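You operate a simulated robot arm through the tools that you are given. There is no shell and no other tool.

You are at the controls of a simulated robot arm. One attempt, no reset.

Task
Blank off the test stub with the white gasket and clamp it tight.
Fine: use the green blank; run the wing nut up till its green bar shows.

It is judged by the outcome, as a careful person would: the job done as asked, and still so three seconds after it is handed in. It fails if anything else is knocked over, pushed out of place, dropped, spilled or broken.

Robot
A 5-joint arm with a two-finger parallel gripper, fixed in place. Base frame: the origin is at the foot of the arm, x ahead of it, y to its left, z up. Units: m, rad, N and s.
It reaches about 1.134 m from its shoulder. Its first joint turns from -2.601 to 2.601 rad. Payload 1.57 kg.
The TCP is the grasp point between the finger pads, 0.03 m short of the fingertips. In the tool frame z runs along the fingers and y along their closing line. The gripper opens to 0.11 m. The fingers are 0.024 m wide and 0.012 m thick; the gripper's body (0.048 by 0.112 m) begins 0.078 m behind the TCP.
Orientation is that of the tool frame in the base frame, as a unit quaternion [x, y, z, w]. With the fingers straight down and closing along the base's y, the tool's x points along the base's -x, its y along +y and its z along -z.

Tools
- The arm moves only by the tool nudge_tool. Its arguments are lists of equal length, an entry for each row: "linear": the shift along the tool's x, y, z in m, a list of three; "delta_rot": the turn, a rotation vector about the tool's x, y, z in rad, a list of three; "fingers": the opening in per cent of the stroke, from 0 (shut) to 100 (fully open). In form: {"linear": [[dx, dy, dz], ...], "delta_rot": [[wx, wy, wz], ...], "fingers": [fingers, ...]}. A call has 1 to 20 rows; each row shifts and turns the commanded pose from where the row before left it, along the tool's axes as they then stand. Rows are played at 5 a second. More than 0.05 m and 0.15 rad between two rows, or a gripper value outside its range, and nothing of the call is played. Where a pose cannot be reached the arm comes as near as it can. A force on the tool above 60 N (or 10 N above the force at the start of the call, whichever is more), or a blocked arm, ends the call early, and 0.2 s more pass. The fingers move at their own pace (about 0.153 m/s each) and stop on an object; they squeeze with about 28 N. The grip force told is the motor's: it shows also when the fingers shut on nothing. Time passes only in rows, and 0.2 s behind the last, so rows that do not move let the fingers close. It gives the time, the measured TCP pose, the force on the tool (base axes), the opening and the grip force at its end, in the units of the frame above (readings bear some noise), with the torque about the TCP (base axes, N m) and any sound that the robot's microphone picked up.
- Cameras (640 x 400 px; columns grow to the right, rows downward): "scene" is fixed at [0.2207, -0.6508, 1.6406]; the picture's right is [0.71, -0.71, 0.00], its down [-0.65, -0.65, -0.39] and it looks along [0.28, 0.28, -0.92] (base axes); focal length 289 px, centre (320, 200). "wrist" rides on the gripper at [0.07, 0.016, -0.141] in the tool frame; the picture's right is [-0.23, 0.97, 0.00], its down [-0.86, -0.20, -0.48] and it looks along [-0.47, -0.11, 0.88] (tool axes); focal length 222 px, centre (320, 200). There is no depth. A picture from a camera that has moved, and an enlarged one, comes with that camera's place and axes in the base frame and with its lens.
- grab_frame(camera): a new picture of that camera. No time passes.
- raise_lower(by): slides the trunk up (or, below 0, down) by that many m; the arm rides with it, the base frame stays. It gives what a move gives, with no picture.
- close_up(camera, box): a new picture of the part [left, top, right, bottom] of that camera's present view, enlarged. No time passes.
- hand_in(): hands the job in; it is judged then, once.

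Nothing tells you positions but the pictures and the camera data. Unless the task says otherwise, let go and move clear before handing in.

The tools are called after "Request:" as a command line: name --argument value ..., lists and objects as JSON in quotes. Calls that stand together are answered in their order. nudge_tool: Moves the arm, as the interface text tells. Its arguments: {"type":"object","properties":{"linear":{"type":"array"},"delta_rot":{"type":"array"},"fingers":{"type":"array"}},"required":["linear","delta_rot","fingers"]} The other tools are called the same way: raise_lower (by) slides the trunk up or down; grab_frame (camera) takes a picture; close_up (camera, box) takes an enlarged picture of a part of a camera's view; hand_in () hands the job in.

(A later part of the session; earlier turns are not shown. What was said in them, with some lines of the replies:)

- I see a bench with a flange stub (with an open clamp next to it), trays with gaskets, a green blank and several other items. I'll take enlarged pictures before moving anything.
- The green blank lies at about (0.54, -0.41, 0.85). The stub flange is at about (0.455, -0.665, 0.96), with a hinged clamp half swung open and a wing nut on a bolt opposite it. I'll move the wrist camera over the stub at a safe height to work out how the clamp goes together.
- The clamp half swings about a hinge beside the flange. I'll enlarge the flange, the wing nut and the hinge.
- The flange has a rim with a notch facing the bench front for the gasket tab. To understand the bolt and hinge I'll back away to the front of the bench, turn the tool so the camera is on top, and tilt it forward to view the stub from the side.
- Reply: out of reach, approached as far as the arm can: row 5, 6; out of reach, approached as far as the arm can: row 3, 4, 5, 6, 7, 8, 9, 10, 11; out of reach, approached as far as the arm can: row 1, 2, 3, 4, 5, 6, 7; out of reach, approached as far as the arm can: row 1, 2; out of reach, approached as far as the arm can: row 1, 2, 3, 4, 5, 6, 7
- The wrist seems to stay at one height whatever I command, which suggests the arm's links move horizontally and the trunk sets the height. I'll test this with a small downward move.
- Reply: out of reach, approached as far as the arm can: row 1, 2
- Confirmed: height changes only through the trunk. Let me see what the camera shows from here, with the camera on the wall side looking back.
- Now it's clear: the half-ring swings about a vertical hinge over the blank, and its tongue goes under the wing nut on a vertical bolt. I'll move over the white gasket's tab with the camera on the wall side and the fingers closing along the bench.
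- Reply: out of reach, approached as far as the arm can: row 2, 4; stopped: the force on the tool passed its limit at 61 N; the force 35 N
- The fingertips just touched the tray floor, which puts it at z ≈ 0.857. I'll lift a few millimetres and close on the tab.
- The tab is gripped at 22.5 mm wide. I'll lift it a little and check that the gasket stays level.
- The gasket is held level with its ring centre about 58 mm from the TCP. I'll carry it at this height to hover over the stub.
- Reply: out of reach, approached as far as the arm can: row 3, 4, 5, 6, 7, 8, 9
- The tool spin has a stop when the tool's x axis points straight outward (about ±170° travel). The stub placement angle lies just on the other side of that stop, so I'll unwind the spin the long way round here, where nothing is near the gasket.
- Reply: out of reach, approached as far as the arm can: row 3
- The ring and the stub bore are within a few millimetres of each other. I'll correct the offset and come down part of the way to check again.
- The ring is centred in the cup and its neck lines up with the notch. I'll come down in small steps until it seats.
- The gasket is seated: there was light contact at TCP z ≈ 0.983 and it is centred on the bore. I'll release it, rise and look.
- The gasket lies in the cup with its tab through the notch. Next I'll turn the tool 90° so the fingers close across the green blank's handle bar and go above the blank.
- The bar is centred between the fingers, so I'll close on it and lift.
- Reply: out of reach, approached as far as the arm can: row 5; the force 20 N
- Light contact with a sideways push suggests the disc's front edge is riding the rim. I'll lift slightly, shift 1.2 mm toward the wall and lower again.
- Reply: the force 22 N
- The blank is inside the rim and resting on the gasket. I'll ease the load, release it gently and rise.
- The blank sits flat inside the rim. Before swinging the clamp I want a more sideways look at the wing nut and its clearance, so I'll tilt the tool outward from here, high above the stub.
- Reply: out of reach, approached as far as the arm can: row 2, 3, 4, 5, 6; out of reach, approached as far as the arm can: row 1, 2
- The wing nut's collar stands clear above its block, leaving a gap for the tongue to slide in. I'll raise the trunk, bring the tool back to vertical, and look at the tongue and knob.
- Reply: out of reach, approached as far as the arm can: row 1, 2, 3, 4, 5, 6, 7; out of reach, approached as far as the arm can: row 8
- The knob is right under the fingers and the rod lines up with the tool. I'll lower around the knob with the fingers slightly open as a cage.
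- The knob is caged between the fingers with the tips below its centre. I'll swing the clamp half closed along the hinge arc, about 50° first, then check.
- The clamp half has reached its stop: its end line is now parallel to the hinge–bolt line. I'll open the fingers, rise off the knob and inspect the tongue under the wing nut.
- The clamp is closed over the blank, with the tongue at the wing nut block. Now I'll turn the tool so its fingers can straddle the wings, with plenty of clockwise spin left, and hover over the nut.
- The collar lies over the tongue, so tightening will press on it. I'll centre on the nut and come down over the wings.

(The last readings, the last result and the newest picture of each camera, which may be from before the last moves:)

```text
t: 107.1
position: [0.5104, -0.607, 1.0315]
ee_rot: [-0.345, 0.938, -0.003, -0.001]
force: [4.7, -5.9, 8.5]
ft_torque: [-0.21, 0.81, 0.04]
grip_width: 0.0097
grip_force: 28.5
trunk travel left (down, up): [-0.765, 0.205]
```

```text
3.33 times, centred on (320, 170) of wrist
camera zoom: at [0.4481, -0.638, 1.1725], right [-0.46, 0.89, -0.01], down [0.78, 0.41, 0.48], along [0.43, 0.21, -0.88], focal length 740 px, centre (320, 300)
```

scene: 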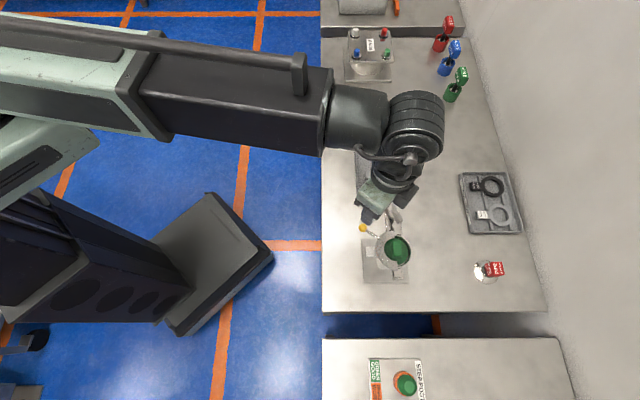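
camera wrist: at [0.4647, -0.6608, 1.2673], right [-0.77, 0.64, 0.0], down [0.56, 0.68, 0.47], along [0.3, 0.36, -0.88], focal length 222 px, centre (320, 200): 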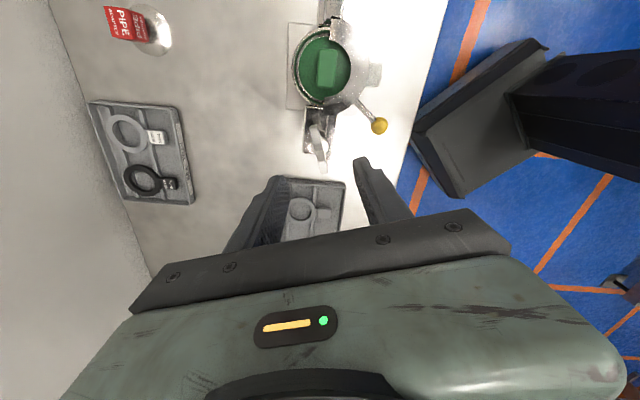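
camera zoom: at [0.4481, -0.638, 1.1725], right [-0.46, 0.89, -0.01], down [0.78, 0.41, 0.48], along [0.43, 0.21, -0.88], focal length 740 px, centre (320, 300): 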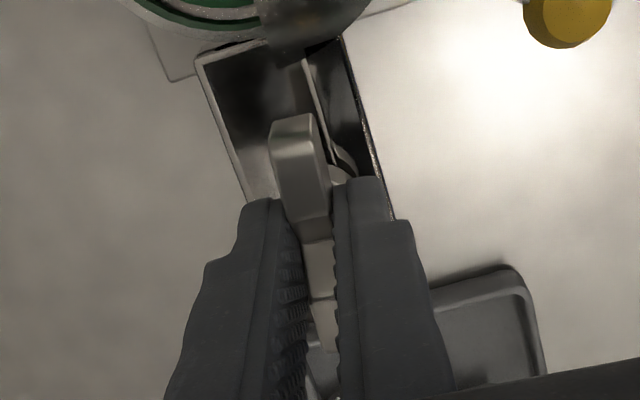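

The nut turns freely with the tool. I'll continue clockwise in steps, watching the torque and looking for the green bar.

Request:
nudge_tool --linear '[[0, 0, 0], [0, 0, 0], [0, 0, 0], [0, 0, 0], [0, 0, 0], [0, 0, 0], [0, 0, 0], [0, 0, 0], [0, 0, 0], [0, 0, 0], [0, 0, 0]]' --delta_rot '[[0, 0, 0.14], [0, 0, 0.14], [0, 0, 0.14], [0, 0, 0.14], [0, 0, 0.14], [0, 0, 0.14], [0, 0, 0.14], [0, 0, 0.14], [0, 0, 0.14], [0, 0, 0.14], [0, 0, 0]]' --fingers '[3, 3, 3, 3, 3, 3, 3, 3, 3, 3, 3]'

Request:
close_up --camera "wrist" --box '[240, 90, 400, 220]'

Request:
close_up --camera "scene" --box '[365, 185, 425, 265]'

```text
t: 109.5
position: [0.5114, -0.6067, 1.0317]
ee_rot: [0.34, 0.94, -0.002, 0.001]
force: [5.1, -13.6, 9.6]
ft_torque: [0.15, -0.36, -0.01]
grip_width: 0.0101
grip_force: 27.9
trunk travel left (down, up): [-0.765, 0.205]
```

```text
3.08 times, centred on (320, 155) of wrist
camera zoom: at [0.4685, -0.5486, 1.1716], right [0.8, 0.6, 0.0], down [0.53, -0.7, 0.48], along [0.29, -0.39, -0.88], focal length 684 px, centre (320, 338)
```

zoom: 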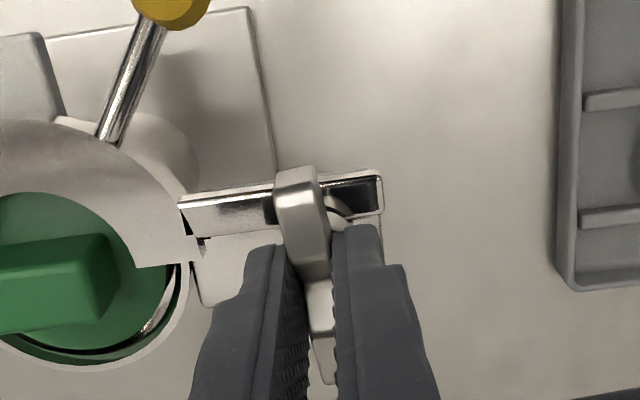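

```text
5.00 times, centred on (395, 225) of scene
camera zoom: at [0.2207, -0.6508, 1.6406], right [0.71, -0.71, 0.0], down [-0.65, -0.65, -0.39], along [0.28, 0.28, -0.92], focal length 1446 px, centre (-55, 75)
```

zoom: 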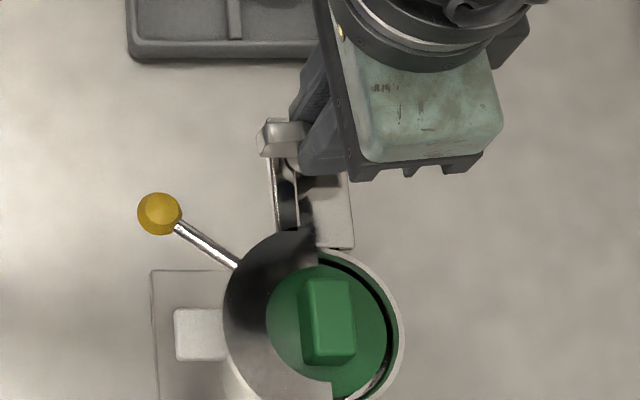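

Request:
nudge_tool --linear '[[-0.00115, -0.0006, 0], [0, 0, 0]]' --delta_rot '[[0, 0, 0], [0, 0, 0]]' --fingers '[3, 3]'

Request:
close_up --camera "wrist" --box '[290, 130, 350, 180]'

```text
t: 110.1
position: [0.5108, -0.6063, 1.0307]
ee_rot: [0.34, 0.941, -0.001, -0.001]
force: [-6.1, 1.9, -7.7]
ft_torque: [-0.14, -0.72, 0.03]
grip_width: 0.0099
grip_force: 27.9
trunk travel left (down, up): [-0.765, 0.205]
```

```text
8.00 times, centred on (320, 155) of wrist
camera zoom: at [0.4686, -0.549, 1.1718], right [0.8, 0.6, 0.0], down [0.53, -0.7, 0.48], along [0.29, -0.38, -0.88], focal length 1777 px, centre (320, 560)
```

zoom: 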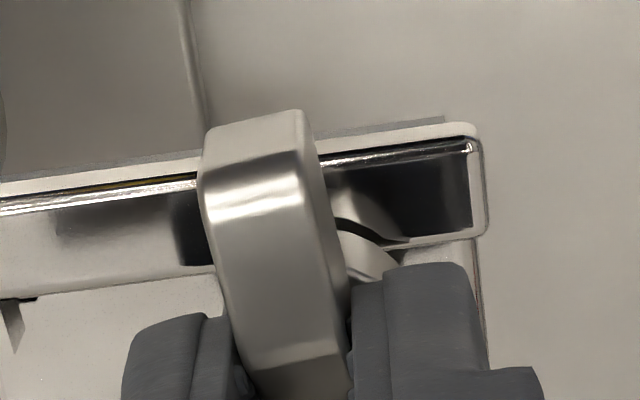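

Request:
nudge_tool --linear '[[0, 0, 0], [0, 0, 0], [0, 0, 0], [0, 0, 0], [0, 0, 0], [0, 0, 0], [0, 0, 0], [0, 0, 0], [0, 0, 0], [0, 0, 0], [0, 0, 0]]' --delta_rot '[[0, 0, 0.14], [0, 0, 0.14], [0, 0, 0.14], [0, 0, 0.14], [0, 0, 0.14], [0, 0, 0.14], [0, 0, 0.14], [0, 0, 0.14], [0, 0, 0.14], [0, 0, 0.14], [0, 0, 0]]' --fingers '[3, 3, 3, 3, 3, 3, 3, 3, 3, 3, 3]'

Request:
close_up --camera "wrist" --box '[240, 90, 400, 220]'

Request:
close_up --camera "scene" --box '[365, 185, 425, 265]'

```text
t: 112.5
position: [0.511, -0.6058, 1.0319]
ee_rot: [0.867, 0.499, -0.002, 0.002]
force: [-15.8, 9.6, -18.2]
ft_torque: [0.2, 0.51, -0.02]
grip_width: 0.0102
grip_force: 27.9
trunk travel left (down, up): [-0.765, 0.205]
```

```text
3.08 times, centred on (320, 155) of wrist
camera zoom: at [0.5604, -0.554, 1.172], right [0.73, -0.68, 0.0], down [-0.6, -0.64, 0.48], along [-0.33, -0.35, -0.88], focal length 684 px, centre (320, 338)
```

zoom: 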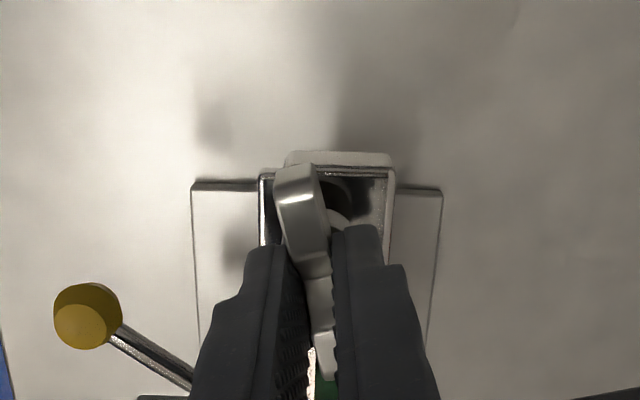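

```text
5.00 times, centred on (395, 225) of scene
camera zoom: at [0.2207, -0.6508, 1.6406], right [0.71, -0.71, 0.0], down [-0.65, -0.65, -0.39], along [0.28, 0.28, -0.92], focal length 1446 px, centre (-55, 75)
```

zoom: 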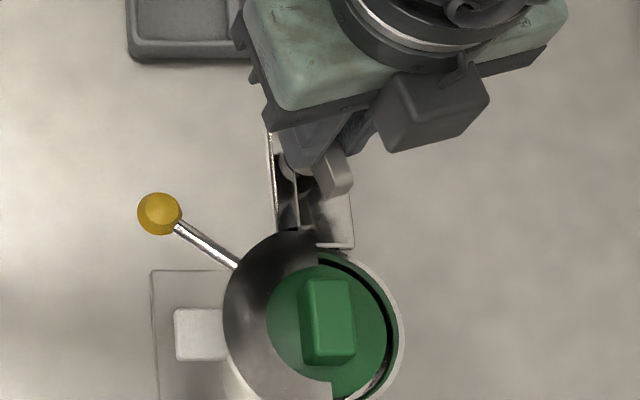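

Request:
nudge_tool --linear '[[0, -0.0012, 0], [0, 0, 0]]' --delta_rot '[[0, 0, 0], [0, 0, 0]]' --fingers '[3, 3]'

Request:
nudge_tool --linear '[[0, 0, 0], [0, 0, 0], [0, 0, 0], [0, 0, 0], [0, 0, 0], [0, 0, 0]]' --delta_rot '[[0, 0, 0.12], [0, 0, 0.12], [0, 0, 0.12], [0, 0, 0.12], [0, 0, 0.12], [0, 0, 0]]' --fingers '[3, 3, 3, 3, 3, 3]'

Request:
close_up --camera "wrist" --box '[240, 90, 400, 220]'

```text
t: 113.1
position: [0.5098, -0.6074, 1.0311]
ee_rot: [0.866, 0.501, -0.002, 0.004]
force: [-3.5, 2.5, -3.5]
ft_torque: [0.77, 0.22, 0.01]
grip_width: 0.0099
grip_force: 28.1
trunk travel left (down, up): [-0.765, 0.205]
```

```text
t: 114.5
position: [0.5101, -0.6071, 1.0326]
ee_rot: [0.975, 0.222, 0.0, 0.003]
force: [-3.5, 2.2, -1.9]
ft_torque: [0.31, 0.08, 0.71]
grip_width: 0.0113
grip_force: 28.7
trunk travel left (down, up): [-0.765, 0.205]
```

```text
3.08 times, centred on (320, 155) of wrist
camera zoom: at [0.581, -0.5904, 1.1723], right [0.22, -0.98, 0.0], down [-0.86, -0.19, 0.48], along [-0.47, -0.11, -0.88], focal length 684 px, centre (320, 338)
```

zoom: 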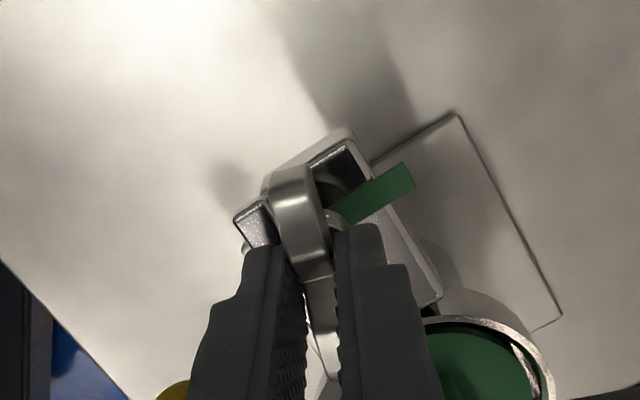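

A green bar has appeared beside the collar and the torque has risen to about 0.7 N·m. I'll look closely before releasing.

Request:
close_up --camera "wrist" --box '[290, 110, 370, 180]'

Request:
close_up --camera "scene" --box '[370, 190, 420, 240]'

```text
5.71 times, centred on (330, 145) of wrist
camera zoom: at [0.581, -0.5904, 1.1723], right [0.22, -0.98, 0.0], down [-0.86, -0.19, 0.48], along [-0.47, -0.11, -0.88], focal length 1269 px, centre (263, 514)
```

zoom: 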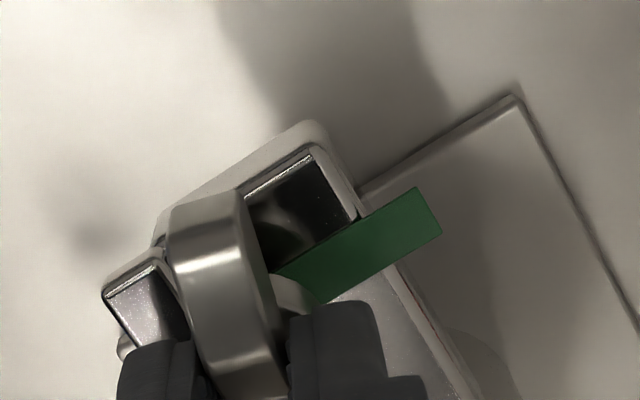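

```text
8.00 times, centred on (395, 215) of scene
camera zoom: at [0.2207, -0.6508, 1.6406], right [0.71, -0.71, 0.0], down [-0.65, -0.65, -0.39], along [0.28, 0.28, -0.92], focal length 2314 px, centre (-280, 80)
```

zoom: 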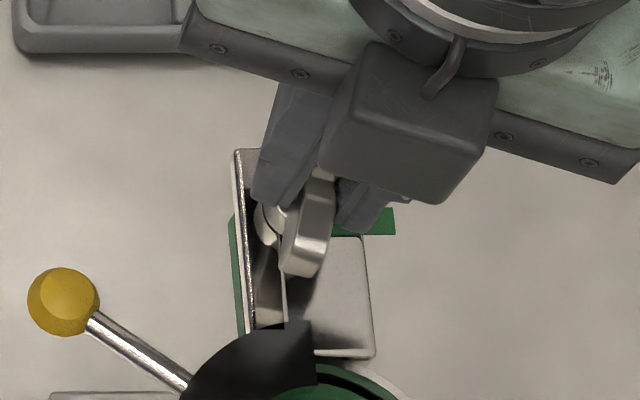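

The green bar is clearly showing, so I'll stop tightening here, release the wings and rise clear.

Request:
nudge_tool --linear '[[0, 0, 0], [0, 0, 0], [0, 0, 0]]' --delta_rot '[[0, 0, 0], [0, 0, 0], [0, 0, 0]]' --fingers '[15, 30, 40]'

Request:
raise_lower --by 0.12

Request:
grab_frame --camera "wrist"

Request:
close_up --camera "wrist" --box '[240, 60, 440, 220]'

Request:
close_up --camera "scene" --box '[345, 190, 425, 280]'

```text
t: 115.3
position: [0.5092, -0.6074, 1.0325]
ee_rot: [0.975, 0.223, -0.001, 0.003]
force: [0.3, 0.5, -0.1]
ft_torque: [0.01, 0.03, 0.01]
grip_width: 0.0439
grip_force: 0.0
trunk travel left (down, up): [-0.765, 0.205]
```

```text
t: 116.8
position: [0.5105, -0.6066, 1.1519]
ee_rot: [0.975, 0.222, -0.001, 0.003]
force: [0.1, 0.6, -0.8]
ft_torque: [0.02, 0.02, -0.03]
grip_width: 0.0439
grip_force: 0.0
trunk travel left (down, up): [-0.885, 0.085]
```

```text
taken
camera wrist: at [0.5813, -0.5907, 1.292], right [0.22, -0.98, 0.01], down [-0.86, -0.19, 0.48], along [-0.47, -0.11, -0.88], focal length 222 px, centre (320, 200)
```

wrist: 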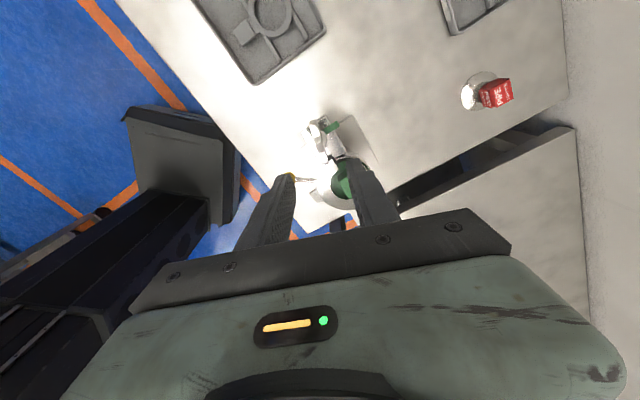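

```text
2.50 times, centred on (340, 140) of wrist
camera zoom: at [0.5813, -0.5907, 1.292], right [0.22, -0.98, 0.01], down [-0.86, -0.19, 0.48], along [-0.47, -0.11, -0.88], focal length 555 px, centre (270, 350)
```

zoom: 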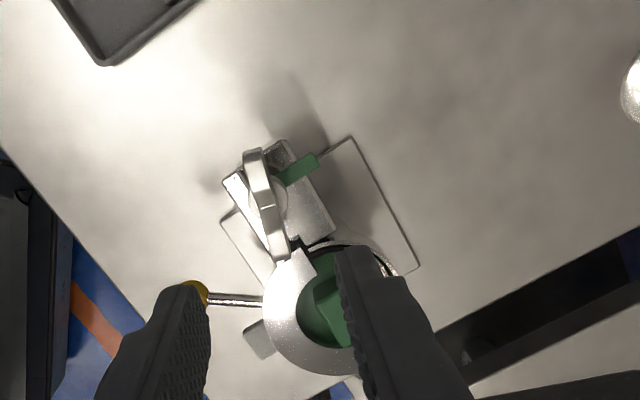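

```text
4.44 times, centred on (385, 235) of scene
camera zoom: at [0.2207, -0.6508, 1.6406], right [0.71, -0.71, 0.0], down [-0.65, -0.65, -0.39], along [0.28, 0.28, -0.92], focal length 1286 px, centre (31, 44)
```

zoom: 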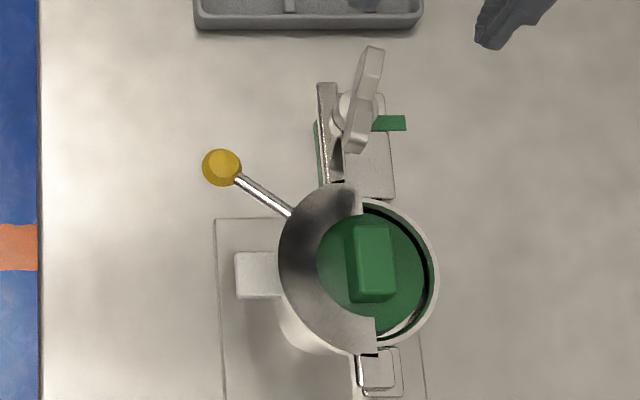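

The green bar stays out after release, and the clamp half, blank and gasket are all in place. I'll move the arm clear and take one last look at the whole bench.

Request:
nudge_tool --linear '[[0.0163, -0.0378, 0], [0.0163, -0.0378, 0], [0.0163, -0.0378, 0], [0.0163, -0.0378, 0], [0.0163, -0.0378, 0], [0.0163, -0.0378, 0], [0, 0, 0]]' --delta_rot '[[0, 0, 0], [0, 0, 0], [0, 0, 0], [0, 0, 0], [0, 0, 0], [0, 0, 0], [0, 0, 0]]' --fingers '[40, 40, 40, 40, 40, 40, 40]'

Request:
grab_frame --camera "scene"

Request:
close_up --camera "scene" --box '[345, 190, 425, 280]'

```text
t: 118.4
position: [0.5009, -0.3594, 1.1531]
ee_rot: [0.975, 0.222, -0.002, 0.003]
force: [0.1, 0.3, 1.2]
ft_torque: [-0.02, 0.03, -0.01]
grip_width: 0.0441
grip_force: 0.1
out of reach, approached as far as the arm can: row 4
trunk travel left (down, up): [-0.885, 0.085]
```

```text
taken
```

scene: 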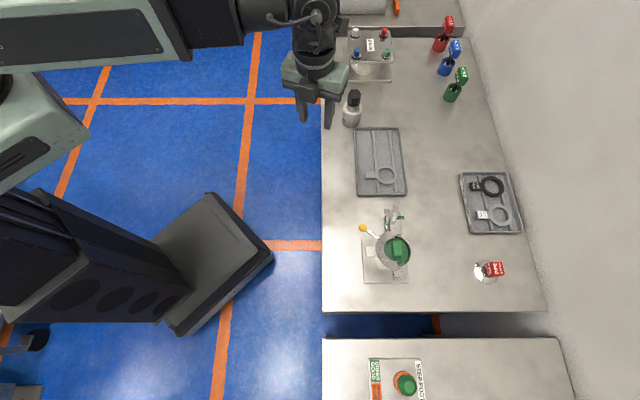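

```text
4.44 times, centred on (385, 235) of scene
camera zoom: at [0.2207, -0.6508, 1.6406], right [0.71, -0.71, 0.0], down [-0.65, -0.65, -0.39], along [0.28, 0.28, -0.92], focal length 1286 px, centre (31, 44)
```

zoom: 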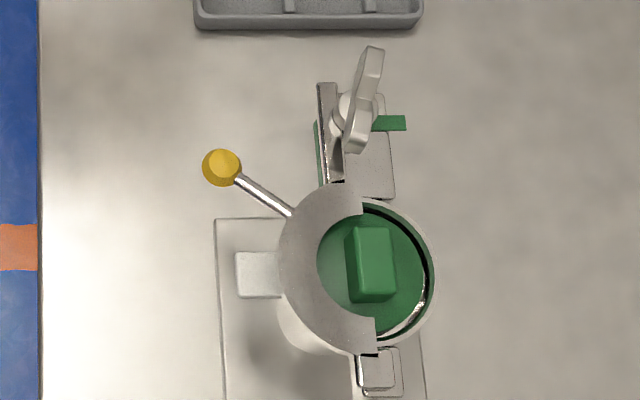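

The white gasket and green blank are seated, the clamp is closed and the nut is tight with its green bar showing. Nothing else on the bench has moved and the arm is clear, so I'm handing in.

Request:
hand_in

```text
The job is handed in.
```

The test stub is blanked off with the white gasket and the green blank, and the clamp is closed and tightened. I've handed the job in.

- **Gasket and blank:** The gasket sits in the cup with its tab through the notch. The green blank rests flat on top of it, inside the rim.
- **Clamp:** The half-ring is swung fully closed over the blank, with its tongue under the wing nut.
- **Wing nut:** I ran it up until the green bar showed, at about 0.7 N·m, and stopped there. The bar was still showing after I let go.

While picking up the gasket, the fingertips pressed on the gasket tray's floor (peak about 61 N). The tray and everything else on the bench look unmoved in the last picture, and the arm is clear.
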